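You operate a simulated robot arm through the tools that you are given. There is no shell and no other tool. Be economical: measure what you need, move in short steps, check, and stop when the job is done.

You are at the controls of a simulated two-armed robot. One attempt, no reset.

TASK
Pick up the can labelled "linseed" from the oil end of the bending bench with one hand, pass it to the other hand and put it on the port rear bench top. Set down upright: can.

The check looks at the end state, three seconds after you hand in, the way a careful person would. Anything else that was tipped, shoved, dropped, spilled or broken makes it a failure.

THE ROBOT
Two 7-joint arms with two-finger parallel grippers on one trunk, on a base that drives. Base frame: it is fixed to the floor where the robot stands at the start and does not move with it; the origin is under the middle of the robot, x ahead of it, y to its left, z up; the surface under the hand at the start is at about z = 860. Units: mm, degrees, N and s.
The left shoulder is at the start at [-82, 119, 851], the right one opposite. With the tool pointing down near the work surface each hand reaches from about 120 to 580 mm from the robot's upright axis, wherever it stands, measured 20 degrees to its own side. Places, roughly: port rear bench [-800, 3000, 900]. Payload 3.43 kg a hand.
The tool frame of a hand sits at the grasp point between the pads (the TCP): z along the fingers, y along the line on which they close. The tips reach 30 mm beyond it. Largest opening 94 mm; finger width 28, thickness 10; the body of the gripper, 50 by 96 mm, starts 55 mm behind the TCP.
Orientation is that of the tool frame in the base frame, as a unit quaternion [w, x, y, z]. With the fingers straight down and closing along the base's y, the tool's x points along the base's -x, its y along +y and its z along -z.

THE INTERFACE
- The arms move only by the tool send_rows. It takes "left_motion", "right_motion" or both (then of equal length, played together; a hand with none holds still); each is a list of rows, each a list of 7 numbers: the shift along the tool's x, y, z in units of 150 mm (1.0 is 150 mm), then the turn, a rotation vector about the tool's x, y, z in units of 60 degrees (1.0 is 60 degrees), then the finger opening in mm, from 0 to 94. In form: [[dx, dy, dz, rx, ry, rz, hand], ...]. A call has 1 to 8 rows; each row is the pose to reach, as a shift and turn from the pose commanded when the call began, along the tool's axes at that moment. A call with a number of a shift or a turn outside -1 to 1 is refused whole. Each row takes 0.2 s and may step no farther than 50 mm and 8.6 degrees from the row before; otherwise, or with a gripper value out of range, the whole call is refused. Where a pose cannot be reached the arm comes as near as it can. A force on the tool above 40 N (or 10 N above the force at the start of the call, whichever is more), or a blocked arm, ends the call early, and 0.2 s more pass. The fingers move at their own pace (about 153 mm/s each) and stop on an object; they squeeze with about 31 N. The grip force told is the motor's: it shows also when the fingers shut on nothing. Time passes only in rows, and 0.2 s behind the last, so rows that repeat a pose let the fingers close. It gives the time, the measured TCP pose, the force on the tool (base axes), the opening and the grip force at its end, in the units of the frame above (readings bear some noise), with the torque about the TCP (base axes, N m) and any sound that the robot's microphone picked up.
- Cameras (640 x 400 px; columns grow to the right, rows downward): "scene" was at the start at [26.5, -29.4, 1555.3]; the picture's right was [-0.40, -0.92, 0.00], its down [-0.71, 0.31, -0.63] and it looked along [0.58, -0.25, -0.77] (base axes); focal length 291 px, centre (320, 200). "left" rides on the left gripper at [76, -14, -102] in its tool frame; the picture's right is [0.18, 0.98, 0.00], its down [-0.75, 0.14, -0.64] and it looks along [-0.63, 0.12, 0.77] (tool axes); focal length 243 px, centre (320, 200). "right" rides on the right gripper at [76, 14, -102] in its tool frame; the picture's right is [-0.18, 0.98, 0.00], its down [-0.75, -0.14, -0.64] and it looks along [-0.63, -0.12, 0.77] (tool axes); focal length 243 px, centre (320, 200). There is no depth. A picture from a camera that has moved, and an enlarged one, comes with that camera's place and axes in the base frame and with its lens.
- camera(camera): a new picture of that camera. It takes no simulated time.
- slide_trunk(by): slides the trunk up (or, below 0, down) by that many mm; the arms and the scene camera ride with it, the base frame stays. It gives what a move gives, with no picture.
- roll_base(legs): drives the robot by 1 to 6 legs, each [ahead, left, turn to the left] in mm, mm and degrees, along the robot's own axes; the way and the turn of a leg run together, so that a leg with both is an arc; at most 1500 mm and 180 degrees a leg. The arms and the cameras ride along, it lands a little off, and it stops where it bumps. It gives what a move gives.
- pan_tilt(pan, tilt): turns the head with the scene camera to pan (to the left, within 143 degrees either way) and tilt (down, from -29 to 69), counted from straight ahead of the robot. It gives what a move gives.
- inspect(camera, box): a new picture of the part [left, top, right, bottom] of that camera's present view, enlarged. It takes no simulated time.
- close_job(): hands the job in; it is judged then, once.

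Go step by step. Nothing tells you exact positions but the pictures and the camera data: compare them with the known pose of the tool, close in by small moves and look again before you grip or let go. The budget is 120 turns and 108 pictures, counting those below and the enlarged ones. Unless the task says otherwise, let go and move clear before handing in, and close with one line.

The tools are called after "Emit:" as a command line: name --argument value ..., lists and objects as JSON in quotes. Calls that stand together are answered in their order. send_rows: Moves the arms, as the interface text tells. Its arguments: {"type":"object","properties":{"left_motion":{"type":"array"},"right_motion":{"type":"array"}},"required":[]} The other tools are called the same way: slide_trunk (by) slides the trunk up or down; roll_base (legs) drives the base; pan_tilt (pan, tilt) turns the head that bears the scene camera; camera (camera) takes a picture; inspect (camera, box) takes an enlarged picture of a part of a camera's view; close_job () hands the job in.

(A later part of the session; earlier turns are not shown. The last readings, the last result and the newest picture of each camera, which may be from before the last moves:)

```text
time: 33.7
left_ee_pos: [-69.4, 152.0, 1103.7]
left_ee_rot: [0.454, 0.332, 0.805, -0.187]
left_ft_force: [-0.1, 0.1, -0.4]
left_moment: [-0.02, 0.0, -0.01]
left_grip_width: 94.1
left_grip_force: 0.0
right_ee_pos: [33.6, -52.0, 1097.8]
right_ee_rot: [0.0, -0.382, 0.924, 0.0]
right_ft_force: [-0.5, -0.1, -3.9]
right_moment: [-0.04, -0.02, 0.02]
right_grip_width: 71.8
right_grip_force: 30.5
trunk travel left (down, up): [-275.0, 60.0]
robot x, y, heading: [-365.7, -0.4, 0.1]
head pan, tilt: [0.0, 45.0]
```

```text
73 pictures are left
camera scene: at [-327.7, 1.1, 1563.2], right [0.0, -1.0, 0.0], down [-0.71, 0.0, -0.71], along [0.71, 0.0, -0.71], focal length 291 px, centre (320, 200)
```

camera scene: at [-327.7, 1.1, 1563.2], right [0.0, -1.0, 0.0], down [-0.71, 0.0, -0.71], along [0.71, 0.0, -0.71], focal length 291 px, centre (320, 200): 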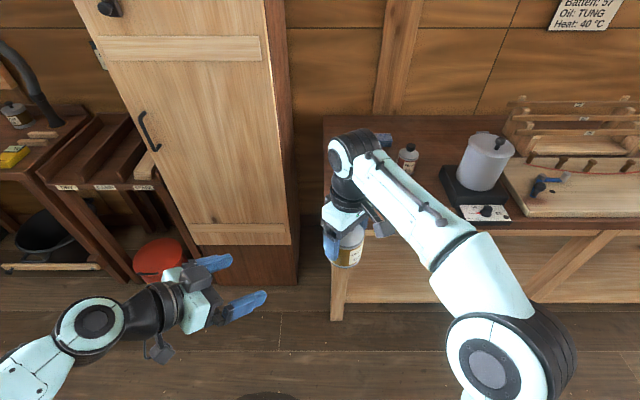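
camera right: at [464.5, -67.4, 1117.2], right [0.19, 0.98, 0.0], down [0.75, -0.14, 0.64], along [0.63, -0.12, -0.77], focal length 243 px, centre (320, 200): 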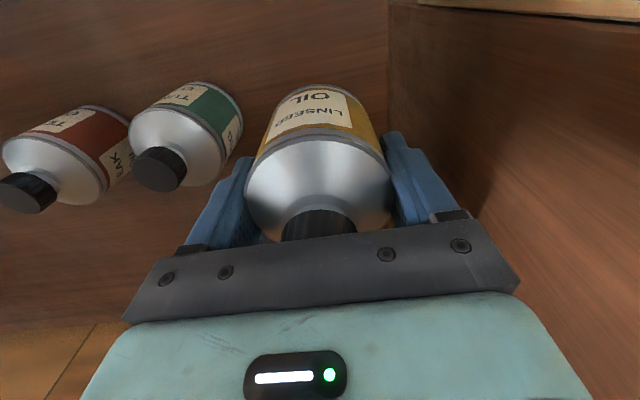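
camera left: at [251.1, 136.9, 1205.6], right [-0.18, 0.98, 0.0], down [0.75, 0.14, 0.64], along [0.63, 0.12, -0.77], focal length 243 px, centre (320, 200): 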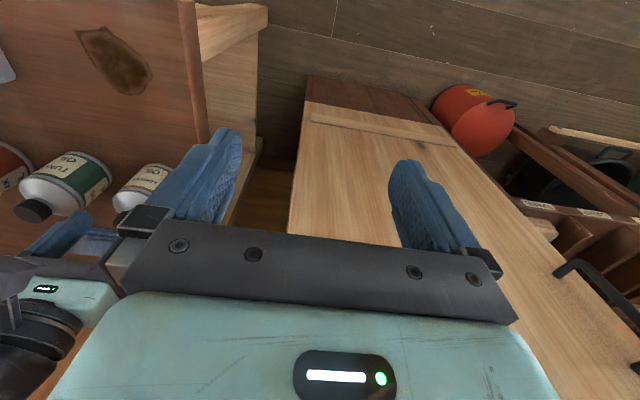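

The left hand points toward the can, 31° below horizontal. I'll flatten it to about 15° and move it to a standoff 130 mm back from the can along its approach line.

Emit:
send_rows --left_motion '[[0, 0, 0, 0, -0.09, 0, 94], [-0.07, -0.12, 0.117, 0, -0.18, 0, 94], [-0.14, -0.24, 0.234, 0, -0.27, 0, 94], [-0.21, -0.36, 0.35, 0, -0.27, 0, 94], [-0.283, -0.48, 0.467, 0, -0.27, 0, 94], [-0.283, -0.48, 0.467, 0, -0.27, 0, 94]]'

Emit:
camera --camera "scene"

Emit:
camera --camera "left"

Emit:
camera --camera "right"

```text
time: 35.1
left_ee_pos: [-62.2, 44.3, 1105.2]
left_ee_rot: [0.563, 0.302, 0.733, -0.232]
left_ft_force: [0.0, 0.5, -0.6]
left_moment: [0.03, -0.01, 0.03]
left_grip_width: 93.8
left_grip_force: 0.1
right_ee_pos: [33.2, -51.4, 1096.9]
right_ee_rot: [-0.001, -0.383, 0.924, 0.0]
right_ft_force: [0.2, 0.7, -4.0]
right_moment: [0.01, -0.03, 0.01]
right_grip_width: 71.7
right_grip_force: 30.9
trunk travel left (down, up): [-275.0, 60.0]
robot x, y, heading: [-368.6, 3.4, 0.3]
head pan, tilt: [0.0, 45.0]
```

```text
72 pictures are left
camera scene: at [-328.2, 2.1, 1563.2], right [0.0, -1.0, 0.0], down [-0.71, 0.0, -0.71], along [0.71, 0.0, -0.71], focal length 291 px, centre (320, 200)
```

scene: 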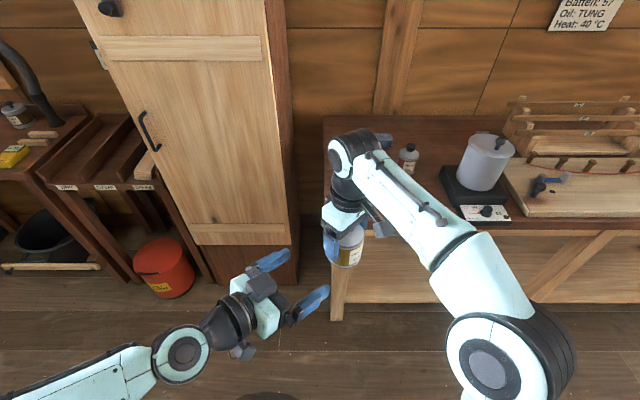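

```text
71 pictures are left
camera left: at [-156.0, 116.4, 1057.6], right [0.66, 0.73, -0.18], down [-0.2, 0.4, 0.89], along [0.72, -0.55, 0.41], focal length 243 px, centre (320, 200)
```

left: 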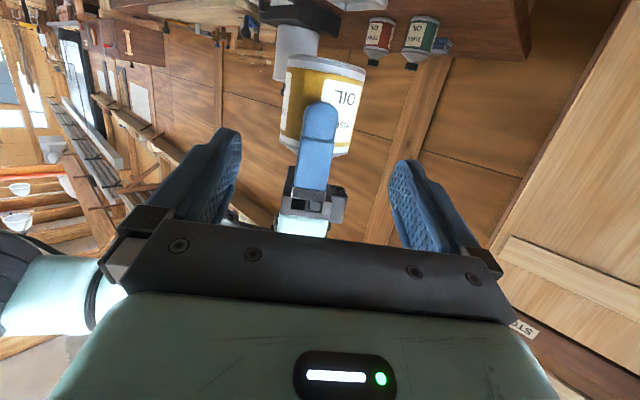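

```text
70 pictures are left
camera right: at [-30.9, -93.7, 1200.7], right [-0.57, 0.82, 0.0], down [0.63, 0.43, 0.64], along [0.53, 0.36, -0.77], focal length 243 px, centre (320, 200)
```

right: 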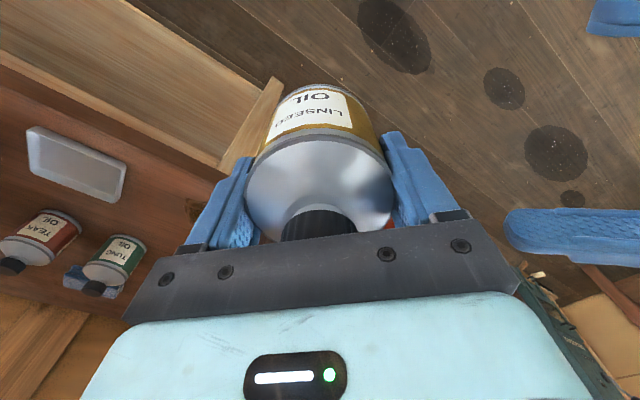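

Alignment is good: the can is centred between the left fingers, and the right's finger sits between them. I'll advance 90 mm and look.

Emit:
send_rows --left_motion '[[0, 0, 0.15, 0, 0, 0, 94], [0, 0, 0.3, 0, 0, 0, 94], [0, 0, 0.45, 0, 0, 0, 94], [0, 0, 0.6, 0, 0, 0, 94], [0, 0, 0.6, 0, 0, 0, 94]]'

Emit:
camera --camera "left"

Emit:
inspect --camera "scene" --box '[220, 180, 420, 305]'

```text
time: 36.3
left_ee_pos: [0.6, -18.9, 1081.0]
left_ee_rot: [0.562, 0.303, 0.733, -0.232]
left_ft_force: [0.6, -0.2, 0.6]
left_moment: [0.0, -0.04, 0.04]
left_grip_width: 93.7
left_grip_force: 0.0
right_ee_pos: [33.7, -50.8, 1096.9]
right_ee_rot: [-0.001, -0.383, 0.924, 0.0]
right_ft_force: [-0.1, 0.5, -3.2]
right_moment: [-0.02, -0.01, 0.01]
right_grip_width: 71.9
right_grip_force: 30.9
trunk travel left (down, up): [-275.0, 60.0]
robot x, y, heading: [-364.5, 3.5, 0.2]
head pan, tilt: [0.0, 45.0]
```

```text
69 pictures are left
camera left: at [-92.9, 55.0, 1033.2], right [0.66, 0.73, -0.18], down [-0.2, 0.4, 0.89], along [0.72, -0.55, 0.41], focal length 243 px, centre (320, 200)
```

left: 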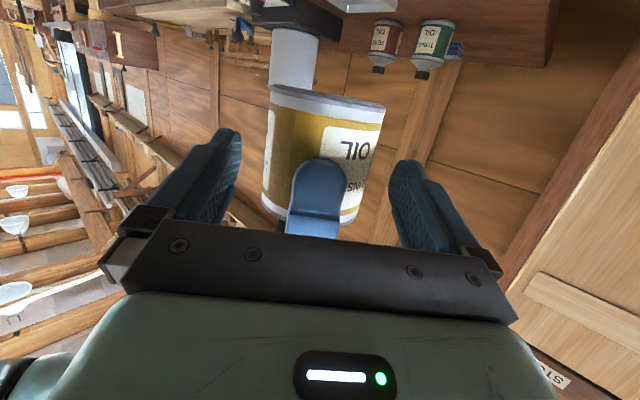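

```text
3.20 times, centred on (320, 242) of scene
camera zoom: at [-328.2, 2.1, 1563.2], right [0.0, -1.0, 0.0], down [-0.71, 0.0, -0.71], along [0.71, 0.0, -0.71], focal length 930 px, centre (320, 64)
```

zoom: 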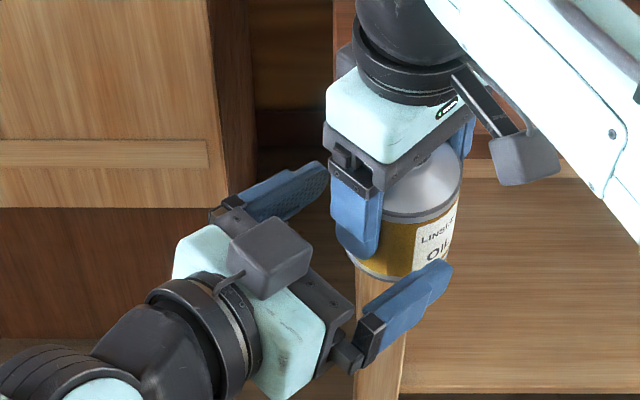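

The hands clear each other so far; the box on top of the left hand will pass close under the right's knuckle. I'll advance 30 mm more and 4 mm lower, leaving the contact a bit ahead of the TCP, then look.

Emit:
send_rows --left_motion '[[0.027, 0.005, 0.05, 0, 0, 0, 94], [0.027, 0.005, 0.1, 0, 0, 0, 94], [0.027, 0.005, 0.15, 0, 0, 0, 94], [0.027, 0.005, 0.205, 0, 0, 0, 94], [0.027, 0.005, 0.205, 0, 0, 0, 94]]'

Emit:
inspect --camera "scene" --box '[240, 180, 400, 280]'

Emit:
camera --camera "left"

Emit:
camera --camera "right"

```text
time: 37.5
left_ee_pos: [9.6, -27.0, 1073.0]
left_ee_rot: [0.562, 0.303, 0.734, -0.232]
left_ft_force: [0.0, 0.8, 0.0]
left_moment: [0.0, -0.02, -0.03]
left_grip_width: 94.3
left_grip_force: 0.0
left hand out of reach, approached as far as the arm can: row 3, 4, 5
right_ee_pos: [33.3, -50.2, 1097.1]
right_ee_rot: [-0.001, -0.383, 0.924, 0.0]
right_ft_force: [0.2, 0.1, -2.7]
right_moment: [0.01, 0.0, -0.03]
right_grip_width: 71.8
right_grip_force: 30.9
trunk travel left (down, up): [-275.0, 60.0]
robot x, y, heading: [-363.5, -0.1, 0.2]
head pan, tilt: [0.0, 45.0]
```

```text
4.00 times, centred on (320, 230) of scene
camera zoom: at [-327.9, 1.6, 1563.2], right [0.0, -1.0, 0.0], down [-0.71, 0.0, -0.71], along [0.71, 0.0, -0.71], focal length 1162 px, centre (320, 80)
```

zoom: 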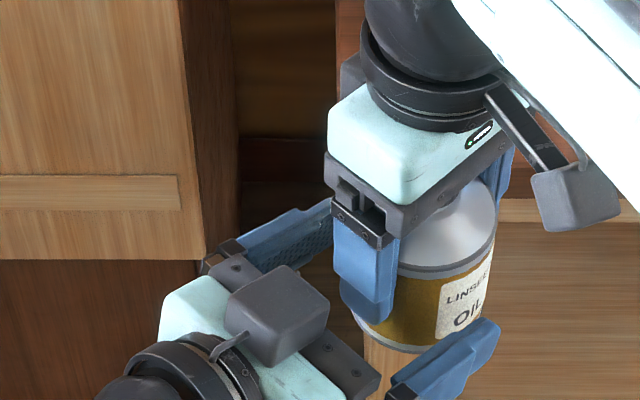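

```text
66 pictures are left
camera left: at [-84.5, 46.1, 1025.7], right [0.66, 0.73, -0.18], down [-0.2, 0.4, 0.89], along [0.72, -0.56, 0.41], focal length 243 px, centre (320, 200)
```

left: 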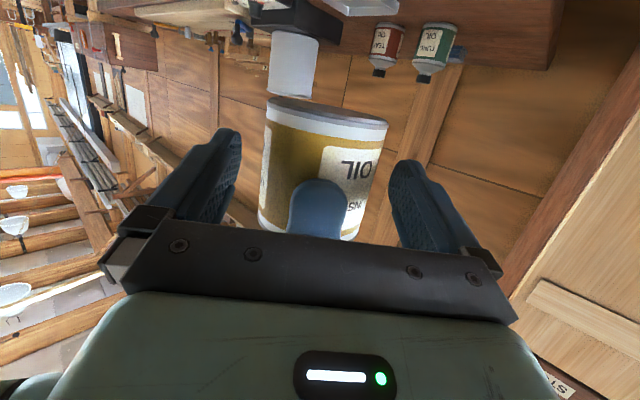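

```text
65 pictures are left
camera right: at [-30.6, -94.1, 1200.6], right [-0.57, 0.82, 0.0], down [0.63, 0.43, 0.64], along [0.53, 0.36, -0.77], focal length 243 px, centre (320, 200)
```

right: 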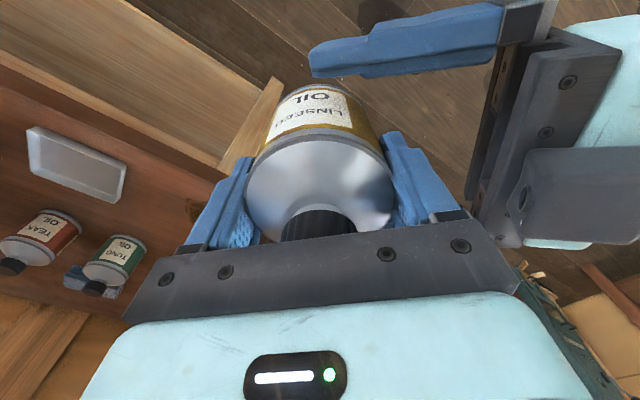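

The left arm is at a reach limit and its top box gets near the right's knuckle. I'll level the left hand to horizontal, which lowers that box, and then bring the right hand to it.

Emit:
send_rows --left_motion '[[0, 0, -0.05, 0, 0, 0, 94], [0, 0, -0.05, 0, -0.1, 0, 94], [0, 0, -0.05, 0, -0.2, 0, 94], [0, 0, -0.05, 0, -0.25, 0, 94], [0, 0, -0.05, 0, -0.25, 0, 94]]'

Emit:
inspect --camera "scene" --box '[240, 180, 400, 280]'

Emit:
camera --camera "left"

Emit:
camera --camera "right"

```text
time: 38.7
left_ee_pos: [3.5, -22.4, 1073.7]
left_ee_rot: [0.654, 0.27, 0.654, -0.27]
left_ft_force: [1.1, 0.6, -0.4]
left_moment: [-0.01, -0.01, 0.02]
left_grip_width: 93.8
left_grip_force: 0.0
right_ee_pos: [32.3, -51.1, 1097.0]
right_ee_rot: [-0.001, -0.383, 0.924, 0.0]
right_ft_force: [-0.5, 0.4, -4.5]
right_moment: [0.0, -0.01, 0.0]
right_grip_width: 71.7
right_grip_force: 30.8
trunk travel left (down, up): [-275.0, 60.0]
robot x, y, heading: [-366.4, -0.5, 0.1]
head pan, tilt: [0.0, 45.0]
```

```text
4.00 times, centred on (320, 230) of scene
camera zoom: at [-327.9, 1.6, 1563.2], right [0.0, -1.0, 0.0], down [-0.71, 0.0, -0.71], along [0.71, 0.0, -0.71], focal length 1162 px, centre (320, 80)
```

zoom: 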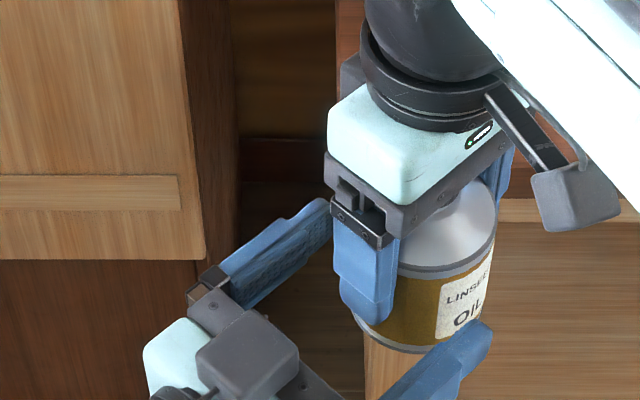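

```text
63 pictures are left
camera left: at [-78.0, 39.5, 997.7], right [0.69, 0.7, -0.18], down [-0.35, 0.55, 0.75], along [0.63, -0.46, 0.63], focal length 243 px, centre (320, 200)
```

left: 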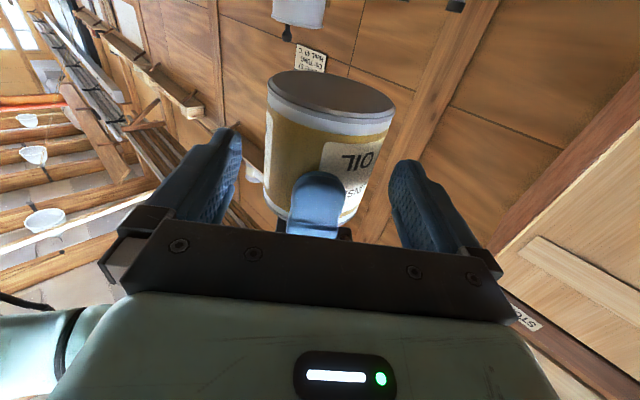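

```text
62 pictures are left
camera right: at [-30.7, -94.2, 1200.6], right [-0.57, 0.82, 0.0], down [0.63, 0.43, 0.64], along [0.53, 0.36, -0.77], focal length 243 px, centre (320, 200)
```

right: 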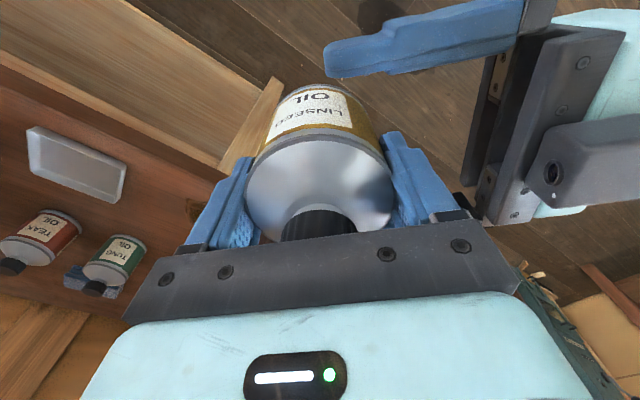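

Much better clearance: the box is now behind the palm. I'll bring the can 30 mm toward the left hand, so its axis sits about 10 mm ahead of the left TCP.

Emit:
send_rows --right_motion '[[0, 0.05, 0, 0, 0, 0, 0], [0, 0.1, 0, 0, 0, 0, 0], [0, 0.15, 0, 0, 0, 0, 0], [0, 0.2, 0, 0, 0, 0, 0], [0, 0.2, 0, 0, 0, 0, 0]]'

Emit:
inspect --camera "scene" --box '[240, 180, 400, 280]'

Emit:
camera --camera "left"

Emit:
camera --camera "right"

```text
time: 39.9
left_ee_pos: [3.3, -21.4, 1074.4]
left_ee_rot: [0.652, 0.272, 0.654, -0.271]
left_ft_force: [-0.7, -0.3, -0.1]
left_moment: [0.05, 0.01, -0.01]
left_grip_width: 94.2
left_grip_force: 0.0
right_ee_pos: [11.7, -29.2, 1098.4]
right_ee_rot: [-0.001, -0.382, 0.924, -0.001]
right_ft_force: [0.2, 0.1, -3.4]
right_moment: [0.03, 0.0, -0.04]
right_grip_width: 71.5
right_grip_force: 30.6
trunk travel left (down, up): [-275.0, 60.0]
robot x, y, heading: [-364.1, 0.9, 0.1]
head pan, tilt: [0.0, 45.0]
```

```text
4.00 times, centred on (320, 230) of scene
camera zoom: at [-327.8, 1.6, 1563.2], right [0.0, -1.0, 0.0], down [-0.71, 0.0, -0.71], along [0.71, 0.0, -0.71], focal length 1162 px, centre (320, 80)
```

zoom: 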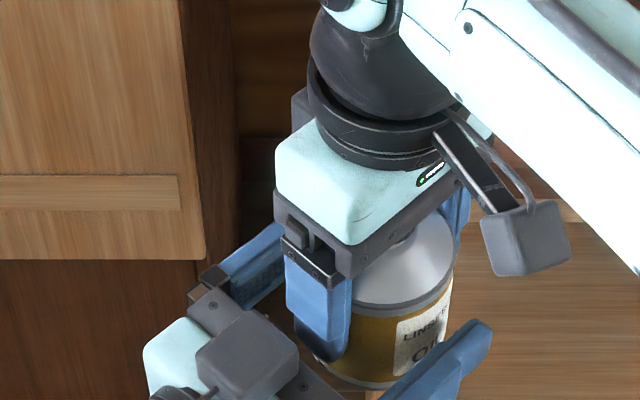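

```text
60 pictures are left
camera left: at [-77.9, 39.5, 997.8], right [0.69, 0.7, -0.18], down [-0.35, 0.55, 0.75], along [0.63, -0.46, 0.63], focal length 243 px, centre (320, 200)
```

left: 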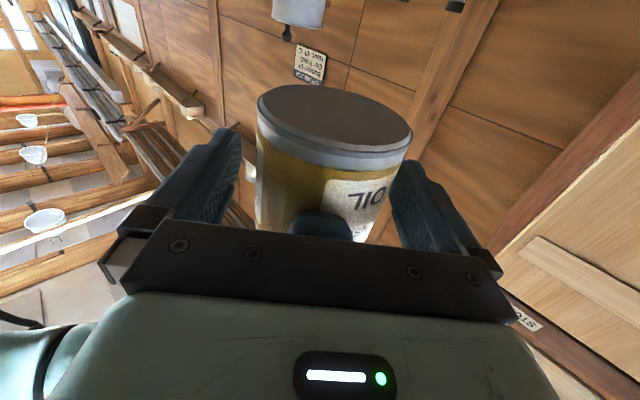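

```text
59 pictures are left
camera right: at [-52.1, -71.8, 1200.9], right [-0.57, 0.82, 0.0], down [0.63, 0.43, 0.64], along [0.53, 0.36, -0.77], focal length 243 px, centre (320, 200)
```

right: 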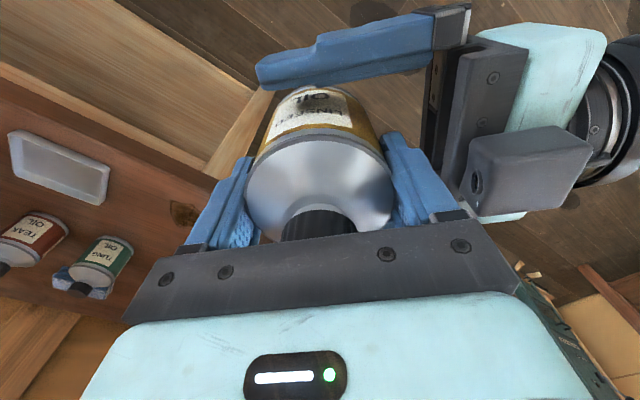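

The can is now well between the left fingers with the right still holding. I'll close the left hand.

Emit:
send_rows --left_motion '[[0, 0, 0, 0, 0, 0, 84], [0, 0, 0, 0, 0, 0, 76], [0, 0, 0, 0, 0, 0, 60], [0, 0, 0, 0, 0, 0, 30], [0, 0, 0, 0, 0, 0, 0], [0, 0, 0, 0, 0, 0, 0]]'

Emit:
camera --camera "left"

```text
time: 41.3
left_ee_pos: [3.5, -21.1, 1073.3]
left_ee_rot: [0.654, 0.27, 0.654, -0.27]
left_ft_force: [-7.1, 15.8, 0.5]
left_moment: [-0.02, 0.05, 0.04]
left_grip_width: 71.9
left_grip_force: 30.7
right_ee_pos: [14.7, -29.7, 1097.3]
right_ee_rot: [-0.001, -0.382, 0.924, -0.002]
right_ft_force: [6.5, -15.6, -4.9]
right_moment: [-0.34, -0.26, 0.03]
right_grip_width: 71.8
right_grip_force: 30.8
trunk travel left (down, up): [-275.0, 60.0]
robot x, y, heading: [-364.9, 1.7, 0.3]
head pan, tilt: [0.0, 45.0]
```

```text
58 pictures are left
camera left: at [-77.8, 39.9, 997.6], right [0.69, 0.7, -0.18], down [-0.35, 0.55, 0.75], along [0.63, -0.46, 0.63], focal length 243 px, centre (320, 200)
```

left: 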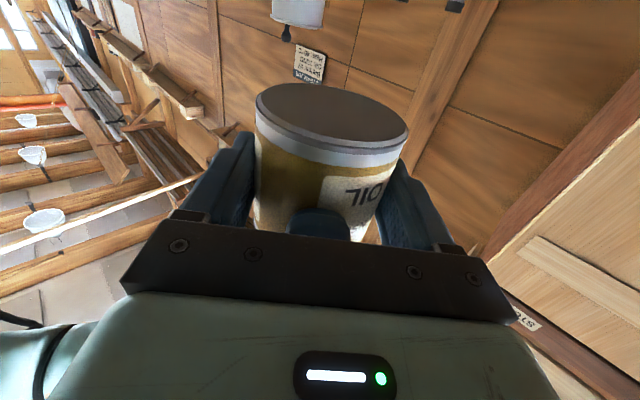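

Both hands grip the can (71.9 / 71.8 mm), but they push about 17 N against each other. I'll relieve that by yielding the right hand a couple of millimetres.

Emit:
send_rows --right_motion '[[0.003, -0.008, 0, 0, 0, 0, 0], [0.007, -0.016, 0, 0, 0, 0, 0], [0.007, -0.016, 0, 0, 0, 0, 0]]'

```text
time: 42.1
left_ee_pos: [3.8, -22.6, 1075.1]
left_ee_rot: [0.653, 0.271, 0.653, -0.271]
left_ft_force: [-3.9, 7.7, 2.1]
left_moment: [0.23, 0.24, 0.05]
left_grip_width: 71.7
left_grip_force: 30.7
right_ee_pos: [13.1, -32.0, 1097.4]
right_ee_rot: [-0.001, -0.384, 0.923, 0.0]
right_ft_force: [4.2, -7.5, -5.9]
right_moment: [-0.51, -0.34, 0.03]
right_grip_width: 71.8
right_grip_force: 31.1
trunk travel left (down, up): [-275.0, 60.0]
robot x, y, heading: [-366.9, -3.6, -0.0]
head pan, tilt: [0.0, 45.0]
```

Halved. One more small yield, then I'll open the right hand.

Emit:
send_rows --right_motion '[[0.003, -0.008, 0, 0, 0, 0, 0], [0.006, -0.015, 0, 0, 0, 0, 0], [0.006, -0.015, 0, 0, 0, 0, 0]]'

Emit:
send_rows --right_motion '[[0, 0, 0, 0, 0, 0, 74], [0, 0, 0, 0, 0, 0, 78], [0, 0, 0, 0, 0, 0, 84], [0, 0, 0, 0, 0, 0, 88], [0, 0, 0, 0, 0, 0, 88]]'

Emit:
camera --camera "left"

Emit:
camera --camera "right"

Emit:
inspect --camera "scene" --box '[240, 180, 400, 280]'

```text
time: 42.9
left_ee_pos: [3.7, -22.4, 1073.4]
left_ee_rot: [0.652, 0.271, 0.654, -0.269]
left_ft_force: [-2.8, -0.9, 0.0]
left_moment: [0.11, -0.26, 0.04]
left_grip_width: 70.3
left_grip_force: 30.6
right_ee_pos: [13.4, -33.2, 1097.2]
right_ee_rot: [0.0, -0.383, 0.924, 0.001]
right_ft_force: [3.0, 0.6, -1.2]
right_moment: [-0.09, 0.2, -0.1]
right_grip_width: 71.9
right_grip_force: 30.5
trunk travel left (down, up): [-275.0, 60.0]
robot x, y, heading: [-369.4, 0.9, 0.2]
head pan, tilt: [0.0, 45.0]
```

```text
time: 44.1
left_ee_pos: [4.3, -21.9, 1073.6]
left_ee_rot: [0.652, 0.271, 0.654, -0.27]
left_ft_force: [0.2, -0.8, -0.2]
left_moment: [0.07, 0.02, 0.03]
left_grip_width: 70.0
left_grip_force: 31.2
right_ee_pos: [14.6, -34.2, 1097.4]
right_ee_rot: [-0.002, -0.383, 0.924, 0.0]
right_ft_force: [0.7, -0.4, 0.3]
right_moment: [0.03, 0.02, 0.05]
right_grip_width: 88.0
right_grip_force: 0.0
trunk travel left (down, up): [-275.0, 60.0]
robot x, y, heading: [-367.9, 1.5, -0.0]
head pan, tilt: [0.0, 45.0]
```

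```text
57 pictures are left
camera left: at [-78.0, 39.6, 997.8], right [0.69, 0.7, -0.18], down [-0.35, 0.55, 0.75], along [0.63, -0.46, 0.63], focal length 243 px, centre (320, 200)
```

left: 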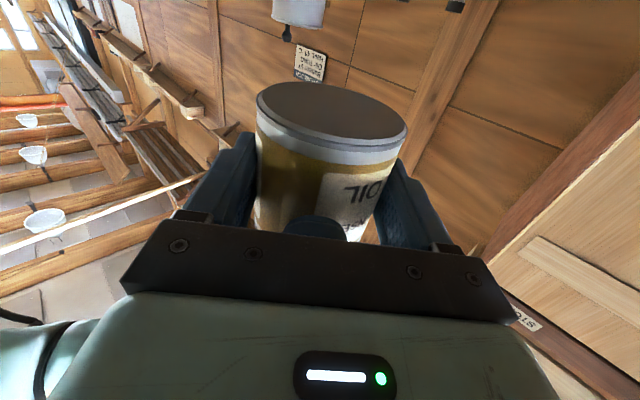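

```text
56 pictures are left
camera right: at [-50.4, -77.2, 1200.5], right [-0.57, 0.82, 0.0], down [0.63, 0.43, 0.64], along [0.53, 0.36, -0.77], focal length 243 px, centre (320, 200)
```

right: 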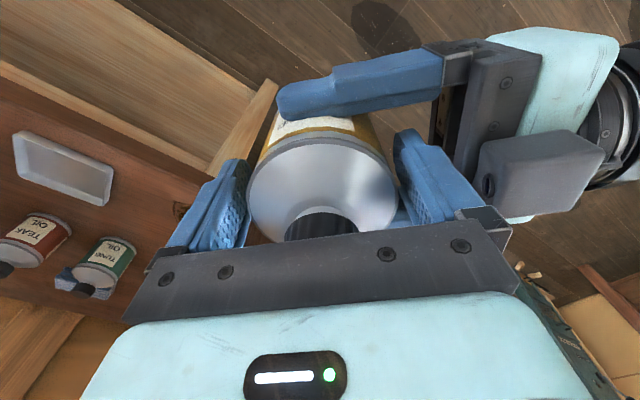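

```text
4.00 times, centred on (320, 230) of scene
camera zoom: at [-327.9, 1.7, 1563.2], right [0.0, -1.0, 0.0], down [-0.71, 0.0, -0.71], along [0.71, 0.0, -0.71], focal length 1162 px, centre (320, 80)
```

zoom: 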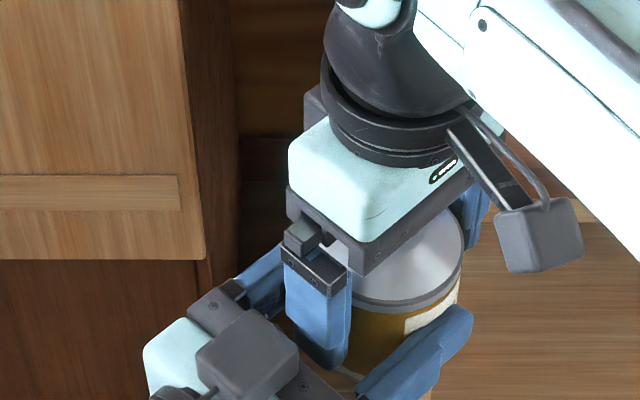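

The left hand holds the can alone. I'll lift the right hand straight up slowly.

Emit:
send_rows --right_motion '[[0, 0, -0.04, 0, 0, 0, 88], [0, 0, -0.1, 0, 0, 0, 88], [0, 0, -0.2, 0, 0, 0, 88], [0, 0, -0.3, 0, 0, 0, 88], [0, 0, -0.4, 0, 0, 0, 88], [0, 0, -0.55, 0, 0, 0, 88], [0, 0, -0.7, 0, 0, 0, 88], [0, 0, -0.8, 0, 0, 0, 88]]'

Emit:
camera --camera "scene"

Emit:
camera --camera "left"

Emit:
camera --camera "right"

```text
time: 45.9
left_ee_pos: [4.2, -22.4, 1073.6]
left_ee_rot: [0.654, 0.27, 0.654, -0.27]
left_ft_force: [-0.3, -0.9, -0.1]
left_moment: [0.0, 0.09, -0.01]
left_grip_width: 70.2
left_grip_force: 30.7
right_ee_pos: [7.5, -35.2, 1199.0]
right_ee_rot: [-0.01, -0.383, 0.924, 0.001]
right_ft_force: [0.1, 0.0, -0.3]
right_moment: [0.01, 0.01, 0.03]
right_grip_width: 88.1
right_grip_force: 0.0
right hand out of reach, approached as far as the arm can: row 7, 8
trunk travel left (down, up): [-275.0, 60.0]
robot x, y, heading: [-364.7, -3.7, -0.0]
head pan, tilt: [0.0, 45.0]
```

```text
54 pictures are left
camera scene: at [-328.8, 1.8, 1563.2], right [0.0, -1.0, 0.0], down [-0.71, 0.0, -0.71], along [0.71, 0.0, -0.71], focal length 291 px, centre (320, 200)
```

scene: 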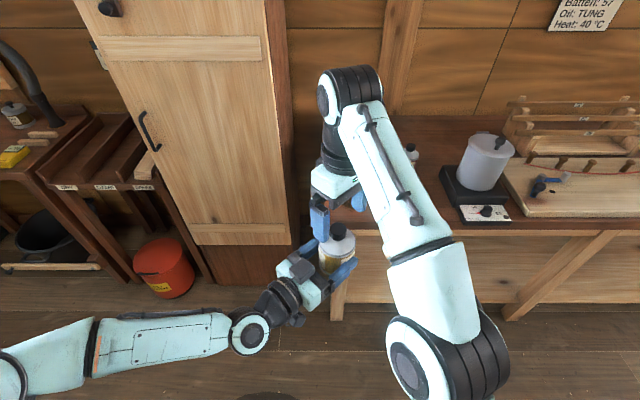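

```text
53 pictures are left
camera left: at [-78.6, 39.7, 997.9], right [0.69, 0.7, -0.18], down [-0.35, 0.55, 0.75], along [0.63, -0.46, 0.63], focal length 243 px, centre (320, 200)
```

left: 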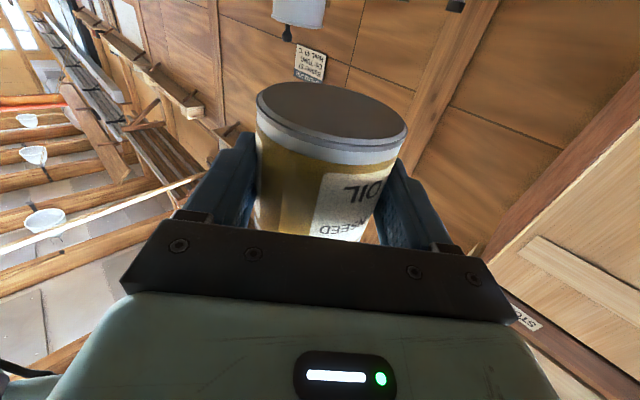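

```text
52 pictures are left
camera right: at [-54.0, -77.8, 1303.1], right [-0.57, 0.82, 0.01], down [0.65, 0.44, 0.63], along [0.51, 0.36, -0.78], focal length 243 px, centre (320, 200)
```

right: 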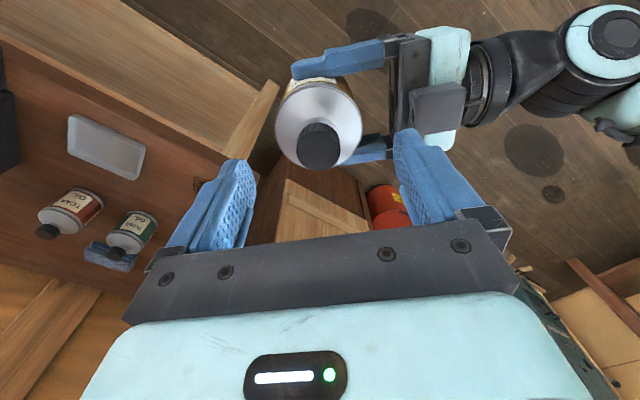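

The left hand has the can alone. I'll move the right hand clear to the right, and swing the left hand to point straight ahead while moving it left.

Emit:
send_rows --right_motion '[[0.1, -0.1, 0, 0, 0, 0, 88], [0.25, -0.25, 0, 0, 0, 0, 88], [0.45, -0.45, 0, 0, 0, 0, 88], [0.65, -0.65, 0, 0, 0, 0, 88], [0.85, -0.85, 0, 0, 0, 0, 88], [0.95, -0.95, 0, 0, 0, 0, 88], [0.95, -0.95, 0, 0, 0, 0, 88]]'

Emit:
send_rows --left_motion '[[0, 0.04, -0.04, -0.05, 0, 0, 0], [0, 0.14, -0.14, -0.16, 0, 0, 0], [0, 0.26, -0.26, -0.28, 0, 0, 0], [0, 0.38, -0.38, -0.41, 0, 0, 0], [0, 0.5, -0.5, -0.54, 0, 0, 0], [0, 0.62, -0.62, -0.66, 0, 0, 0], [0, 0.7, -0.7, -0.75, 0, 0, 0], [0, 0.7, -0.7, -0.75, 0, 0, 0]]'

Emit:
camera --camera "scene"

Emit:
camera --camera "left"

```text
time: 47.5
left_ee_pos: [4.0, -22.5, 1073.9]
left_ee_rot: [0.654, 0.27, 0.654, -0.27]
left_ft_force: [0.1, 0.0, 0.5]
left_moment: [0.07, 0.06, 0.01]
left_grip_width: 70.1
left_grip_force: 31.0
right_ee_pos: [9.5, -237.7, 1196.0]
right_ee_rot: [0.0, -0.384, 0.923, 0.0]
right_ft_force: [0.4, 0.4, 0.4]
right_moment: [-0.02, 0.04, 0.01]
right_grip_width: 88.3
right_grip_force: 0.0
trunk travel left (down, up): [-275.0, 60.0]
robot x, y, heading: [-365.4, 4.5, -0.1]
head pan, tilt: [0.0, 45.0]
```

```text
time: 49.3
left_ee_pos: [8.0, 125.5, 1077.0]
left_ee_rot: [0.707, 0.0, 0.708, 0.001]
left_ft_force: [0.7, 0.1, -3.9]
left_moment: [0.02, 0.04, 0.02]
left_grip_width: 69.7
left_grip_force: 30.9
left hand out of reach, approached as far as the arm can: row 6, 7, 8
right_ee_pos: [8.9, -237.2, 1196.4]
right_ee_rot: [-0.001, -0.383, 0.924, -0.001]
right_ft_force: [0.3, 0.3, 0.2]
right_moment: [0.02, -0.01, -0.02]
right_grip_width: 88.1
right_grip_force: 0.0
trunk travel left (down, up): [-275.0, 60.0]
robot x, y, heading: [-363.4, -0.4, 0.0]
head pan, tilt: [0.0, 45.0]
```

```text
51 pictures are left
camera scene: at [-327.8, 1.8, 1563.2], right [0.0, -1.0, 0.0], down [-0.71, 0.0, -0.71], along [0.71, 0.0, -0.71], focal length 291 px, centre (320, 200)
```

scene: 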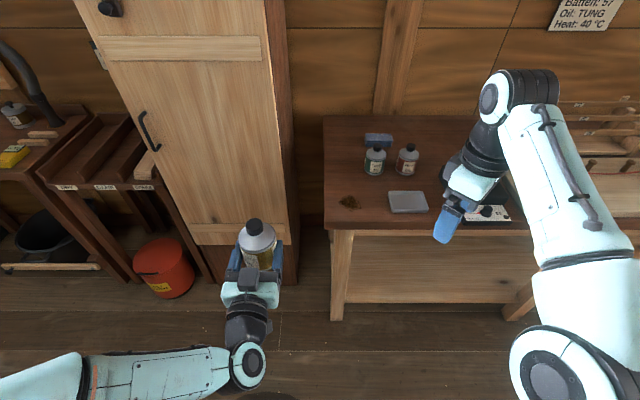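

```text
50 pictures are left
camera left: at [-94.0, 109.3, 1000.0], right [0.0, 0.98, -0.18], down [-0.64, 0.14, 0.75], along [0.77, 0.12, 0.63], focal length 243 px, centre (320, 200)
```

left: 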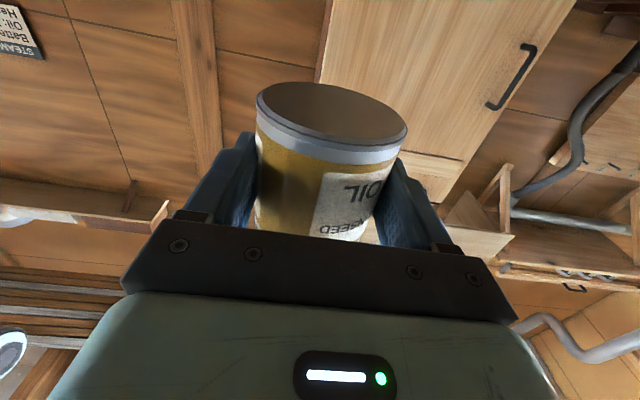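

The can is upright in the left hand, pointing ahead. Now I turn left 90° and drive toward the port rear bench, stopping well short.

Emit:
roll_base --legs '[[0, 0, 90], [1400, 0, 0]]'

Emit:
pan_tilt --pan 0 --tilt 30

Emit:
camera --camera "scene"

```text
time: 60.1
left_ee_pos: [-475.2, 1781.7, 1076.4]
left_ee_rot: [0.501, -0.498, 0.503, 0.498]
left_ft_force: [0.3, -0.2, -3.3]
left_moment: [-0.04, -0.01, 0.02]
left_grip_width: 69.8
left_grip_force: 30.7
right_ee_pos: [-112.0, 1778.1, 1195.0]
right_ee_rot: [0.001, 0.922, -0.387, 0.001]
right_ft_force: [0.3, 0.2, 0.8]
right_moment: [0.03, -0.02, -0.06]
right_grip_width: 87.7
right_grip_force: 0.1
trunk travel left (down, up): [-275.0, 60.0]
robot x, y, heading: [-352.2, 1407.3, 89.3]
head pan, tilt: [0.0, 45.0]
```

```text
time: 60.9
left_ee_pos: [-476.0, 1780.5, 1076.7]
left_ee_rot: [0.502, -0.498, 0.504, 0.497]
left_ft_force: [-0.1, -0.4, -4.3]
left_moment: [-0.07, -0.03, 0.04]
left_grip_width: 69.9
left_grip_force: 31.0
right_ee_pos: [-112.1, 1777.9, 1196.3]
right_ee_rot: [0.001, 0.922, -0.387, 0.002]
right_ft_force: [-1.7, -0.3, 0.9]
right_moment: [0.01, 0.02, 0.04]
right_grip_width: 87.9
right_grip_force: 0.1
trunk travel left (down, up): [-275.0, 60.0]
robot x, y, heading: [-357.9, 1405.1, 89.2]
head pan, tilt: [0.0, 30.0]
```

```text
49 pictures are left
camera scene: at [-354.4, 1453.4, 1585.8], right [1.0, -0.01, 0.0], down [0.0, -0.5, -0.87], along [0.01, 0.87, -0.5], focal length 291 px, centre (320, 200)
```

scene: 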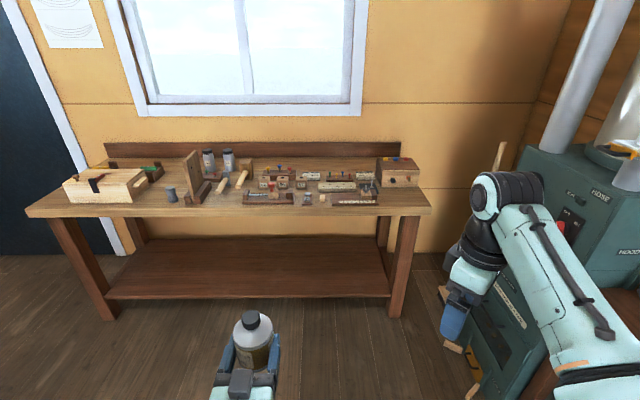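

Emit:
inspect --camera "scene" --box '[20, 130, 240, 230]'

Emit:
inspect --camera "scene" --box '[220, 130, 440, 230]'

```text
2.91 times, centred on (130, 180) of scene
camera zoom: at [-354.4, 1453.4, 1585.8], right [1.0, -0.01, 0.0], down [0.0, -0.5, -0.87], along [0.01, 0.87, -0.5], focal length 845 px, centre (873, 258)
```

zoom: 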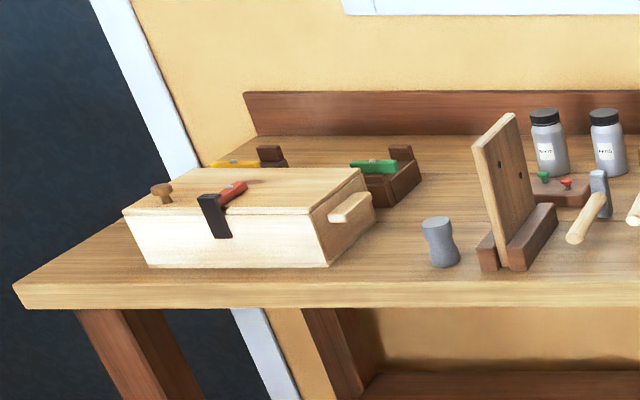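

```text
2.91 times, centred on (330, 180) of scene
camera zoom: at [-354.4, 1453.4, 1585.8], right [1.0, -0.01, 0.0], down [0.0, -0.5, -0.87], along [0.01, 0.87, -0.5], focal length 845 px, centre (291, 258)
```

zoom: 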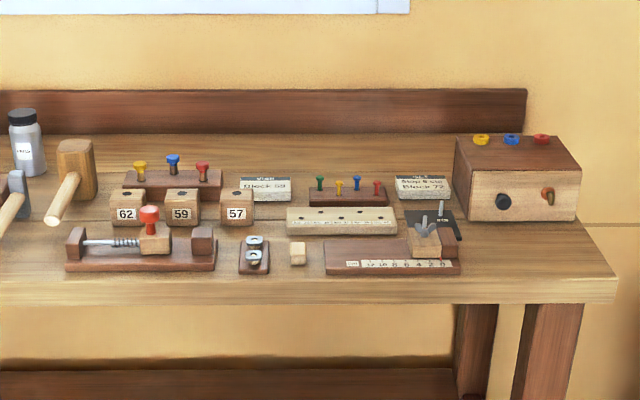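

The bench top has a free gap at the front between the upright bracket and the little clamp, around x = -795, with nothing near it for the arms to hit. I'll drive forward and left until the can is lined up, still short of the edge.

Emit:
roll_base --legs '[[250, 0, 0.7], [250, 320, 0]]'

Emit:
pan_tilt --pan 5 --tilt 45

Emit:
camera --camera "scene"

```text
time: 65.6
left_ee_pos: [-797.4, 2273.3, 1076.6]
left_ee_rot: [-0.497, 0.503, -0.498, -0.503]
left_ft_force: [0.2, -0.4, -3.0]
left_moment: [-0.09, -0.01, -0.03]
left_grip_width: 69.8
left_grip_force: 30.6
right_ee_pos: [-433.5, 2279.2, 1196.6]
right_ee_rot: [0.0, 0.927, -0.376, 0.002]
right_ft_force: [0.1, -0.7, 0.3]
right_moment: [-0.01, 0.01, 0.01]
right_grip_width: 88.0
right_grip_force: 0.1
trunk travel left (down, up): [-275.0, 60.0]
robot x, y, heading: [-670.9, 1900.4, 90.8]
head pan, tilt: [0.0, 30.0]
```

```text
time: 66.3
left_ee_pos: [-795.5, 2272.2, 1076.3]
left_ee_rot: [-0.496, 0.504, -0.496, -0.504]
left_ft_force: [0.0, -0.4, -4.4]
left_moment: [-0.05, -0.02, -0.01]
left_grip_width: 69.8
left_grip_force: 30.9
right_ee_pos: [-434.2, 2278.9, 1196.7]
right_ee_rot: [0.001, 0.926, -0.377, 0.001]
right_ft_force: [0.3, -0.5, 0.3]
right_moment: [0.01, -0.01, 0.01]
right_grip_width: 87.9
right_grip_force: 0.1
trunk travel left (down, up): [-275.0, 60.0]
robot x, y, heading: [-672.5, 1900.6, 90.8]
head pan, tilt: [5.0, 45.0]
```

```text
46 pictures are left
camera scene: at [-675.1, 1938.8, 1563.3], right [0.99, 0.1, 0.0], down [0.07, -0.7, -0.71], along [-0.07, 0.7, -0.71], focal length 291 px, centre (320, 200)
```

scene: 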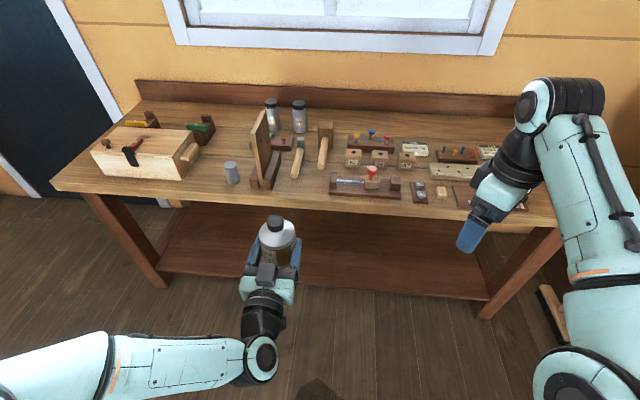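

I'll zoom in on the gap and the front edge to measure it.

Emit:
inspect --camera "scene" --box '[220, 110, 380, 210]'

Emit:
inspect --camera "scene" --box '[220, 190, 380, 290]'

```text
4.00 times, centred on (300, 160) of scene
camera zoom: at [-675.1, 1938.8, 1563.3], right [0.99, 0.1, 0.0], down [0.07, -0.7, -0.71], along [-0.07, 0.7, -0.71], focal length 1162 px, centre (400, 360)
```

zoom: 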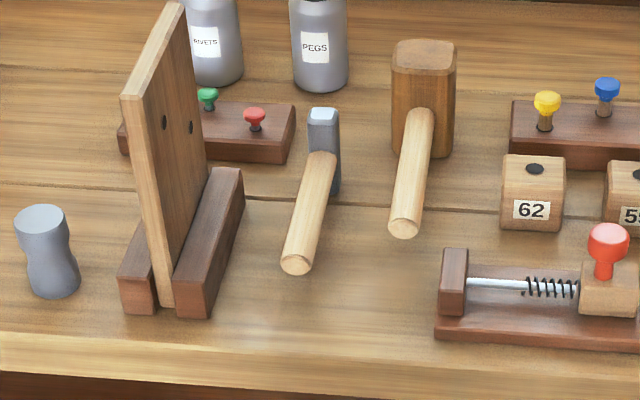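

```text
4.00 times, centred on (300, 240) of scene
camera zoom: at [-675.1, 1938.8, 1563.3], right [0.99, 0.1, 0.0], down [0.07, -0.7, -0.71], along [-0.07, 0.7, -0.71], focal length 1162 px, centre (400, 40)
```

zoom: 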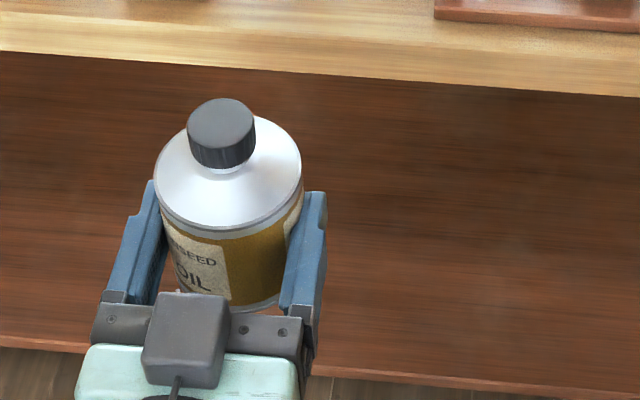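

The gap runs from about x -907 to -715 at z ≈ 900, front edge at y ≈ 2595, hammer handle end near (-839, 2680). I'll aim the can axis at about (-785, 2642). First I pull the right hand back and drive closer, staying high.

Emit:
send_rows --right_motion '[[0.1, 0.1, 0, 0, 0, 0, 60], [0.25, 0.25, 0, 0, 0, 0, 60], [0.4, 0.4, 0, 0, 0, 0, 60], [0.55, 0.55, 0, 0, 0, 0, 60], [0.7, 0.7, 0, 0, 0, 0, 60]]'

Emit:
roll_base --legs '[[200, -10, -0.8]]'

Emit:
camera --camera "scene"

```text
time: 67.5
left_ee_pos: [-797.1, 2272.2, 1076.3]
left_ee_rot: [-0.496, 0.503, -0.497, -0.503]
left_ft_force: [0.5, -0.5, -3.6]
left_moment: [-0.08, 0.01, -0.01]
left_grip_width: 69.8
left_grip_force: 30.9
right_ee_pos: [-429.6, 2128.3, 1199.6]
right_ee_rot: [0.0, 0.927, -0.376, 0.0]
right_ft_force: [-0.2, -0.5, -0.3]
right_moment: [0.05, 0.0, -0.01]
right_grip_width: 60.1
right_grip_force: 0.0
trunk travel left (down, up): [-275.0, 60.0]
robot x, y, heading: [-668.2, 1896.9, 90.6]
head pan, tilt: [5.0, 45.0]
```

```text
time: 69.2
left_ee_pos: [-784.4, 2478.3, 1076.5]
left_ee_rot: [0.499, -0.501, 0.501, 0.5]
left_ft_force: [-0.3, 0.3, -3.8]
left_moment: [-0.04, 0.0, -0.01]
left_grip_width: 69.8
left_grip_force: 31.2
right_ee_pos: [-417.8, 2332.0, 1199.7]
right_ee_rot: [0.0, 0.924, -0.382, 0.001]
right_ft_force: [0.3, -0.3, -0.6]
right_moment: [0.0, 0.03, -0.04]
right_grip_width: 60.0
right_grip_force: 0.0
trunk travel left (down, up): [-275.0, 60.0]
robot x, y, heading: [-662.3, 2105.4, 90.2]
head pan, tilt: [5.0, 45.0]
```

```text
43 pictures are left
camera scene: at [-666.4, 2143.4, 1563.1], right [1.0, 0.09, 0.0], down [0.06, -0.7, -0.71], along [-0.06, 0.7, -0.71], focal length 291 px, centre (320, 200)
```

scene: 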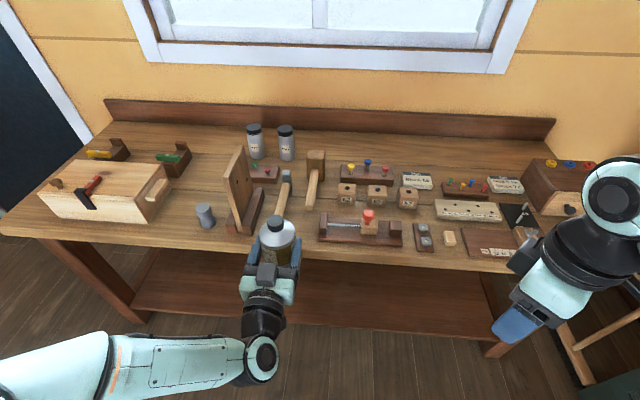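

I'll lower the trunk by 110 mm here, before the edge, so the can bottom sits about 30 mm above bench height, and look with several cameras.

Emit:
slide_trunk --by -110

Emit:
camera --camera "scene"

Emit:
camera --camera "left"

Emit:
camera --camera "right"

```text
time: 70.6
left_ee_pos: [-782.7, 2477.9, 966.9]
left_ee_rot: [0.499, -0.5, 0.5, 0.5]
left_ft_force: [-0.2, -0.2, -2.8]
left_moment: [-0.07, 0.0, -0.04]
left_grip_width: 69.7
left_grip_force: 31.2
right_ee_pos: [-418.4, 2331.0, 1089.6]
right_ee_rot: [0.0, 0.924, -0.382, 0.0]
right_ft_force: [0.8, 1.0, -0.2]
right_moment: [-0.01, -0.01, -0.01]
right_grip_width: 60.0
right_grip_force: 0.0
trunk travel left (down, up): [-165.0, 170.0]
robot x, y, heading: [-660.6, 2102.7, 90.0]
head pan, tilt: [5.0, 45.0]
```

```text
42 pictures are left
camera scene: at [-666.4, 2148.5, 1453.8], right [1.0, 0.09, 0.0], down [0.06, -0.7, -0.71], along [-0.06, 0.7, -0.71], focal length 291 px, centre (320, 200)
```

scene: 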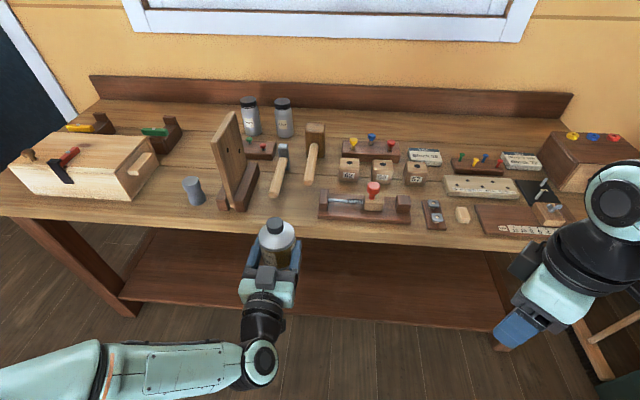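

```text
41 pictures are left
camera left: at [-768.6, 2374.8, 890.1], right [-0.98, 0.0, -0.18], down [-0.14, -0.64, 0.75], along [-0.12, 0.77, 0.63], focal length 243 px, centre (320, 200)
```

left: 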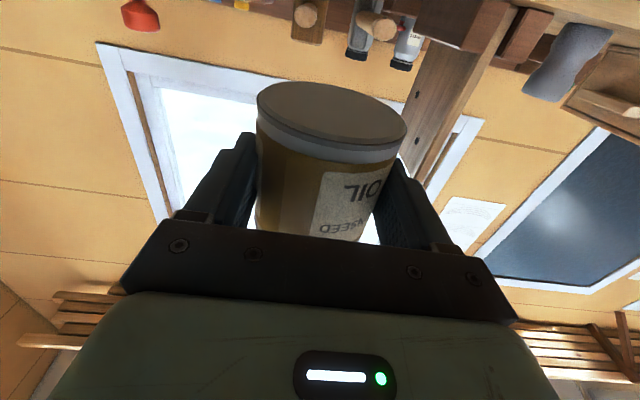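

```text
40 pictures are left
camera right: at [-375.1, 2268.8, 1192.8], right [-0.82, -0.57, 0.0], down [-0.43, 0.63, 0.64], along [-0.36, 0.53, -0.77], focal length 243 px, centre (320, 200)
```

right: 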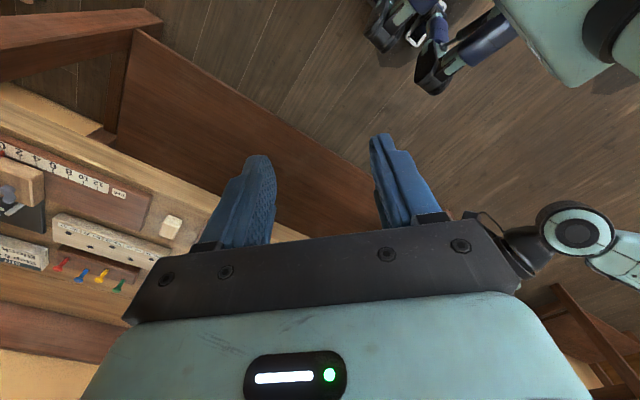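

Clear so far. I'll zoom in on the gap again from this lower viewpoint.

Emit:
inspect --camera "scene" --box '[210, 140, 370, 240]'

Emit:
inspect --camera "left" --box '[240, 0, 480, 150]'

```text
4.00 times, centred on (290, 190) of scene
camera zoom: at [-666.4, 2148.5, 1453.8], right [1.0, 0.09, 0.0], down [0.06, -0.7, -0.71], along [-0.06, 0.7, -0.71], focal length 1162 px, centre (440, 240)
```

zoom: 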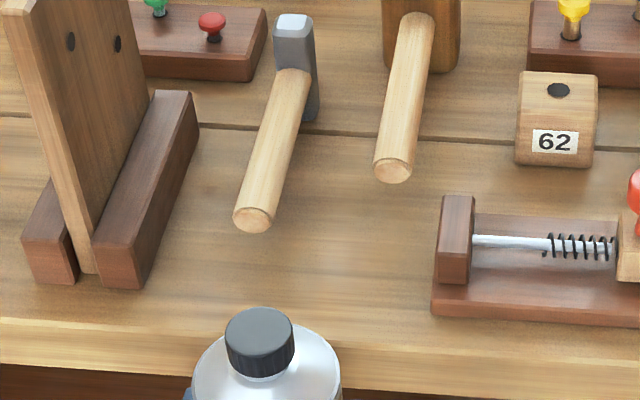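

```text
2.67 times, centred on (360, 75) of left
camera zoom: at [-768.6, 2374.8, 890.1], right [-0.98, 0.0, -0.18], down [-0.14, -0.64, 0.75], along [-0.12, 0.77, 0.63], focal length 647 px, centre (213, 533)
```

zoom: 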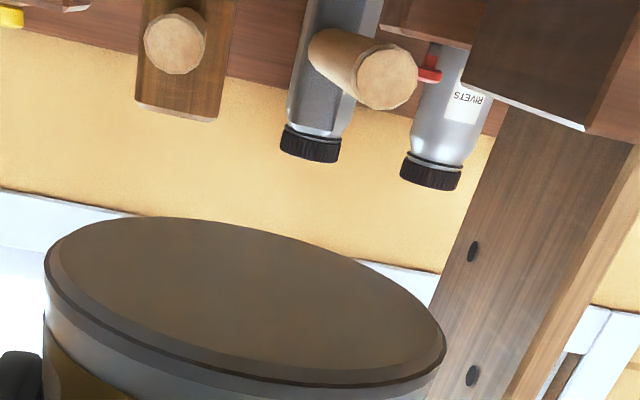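

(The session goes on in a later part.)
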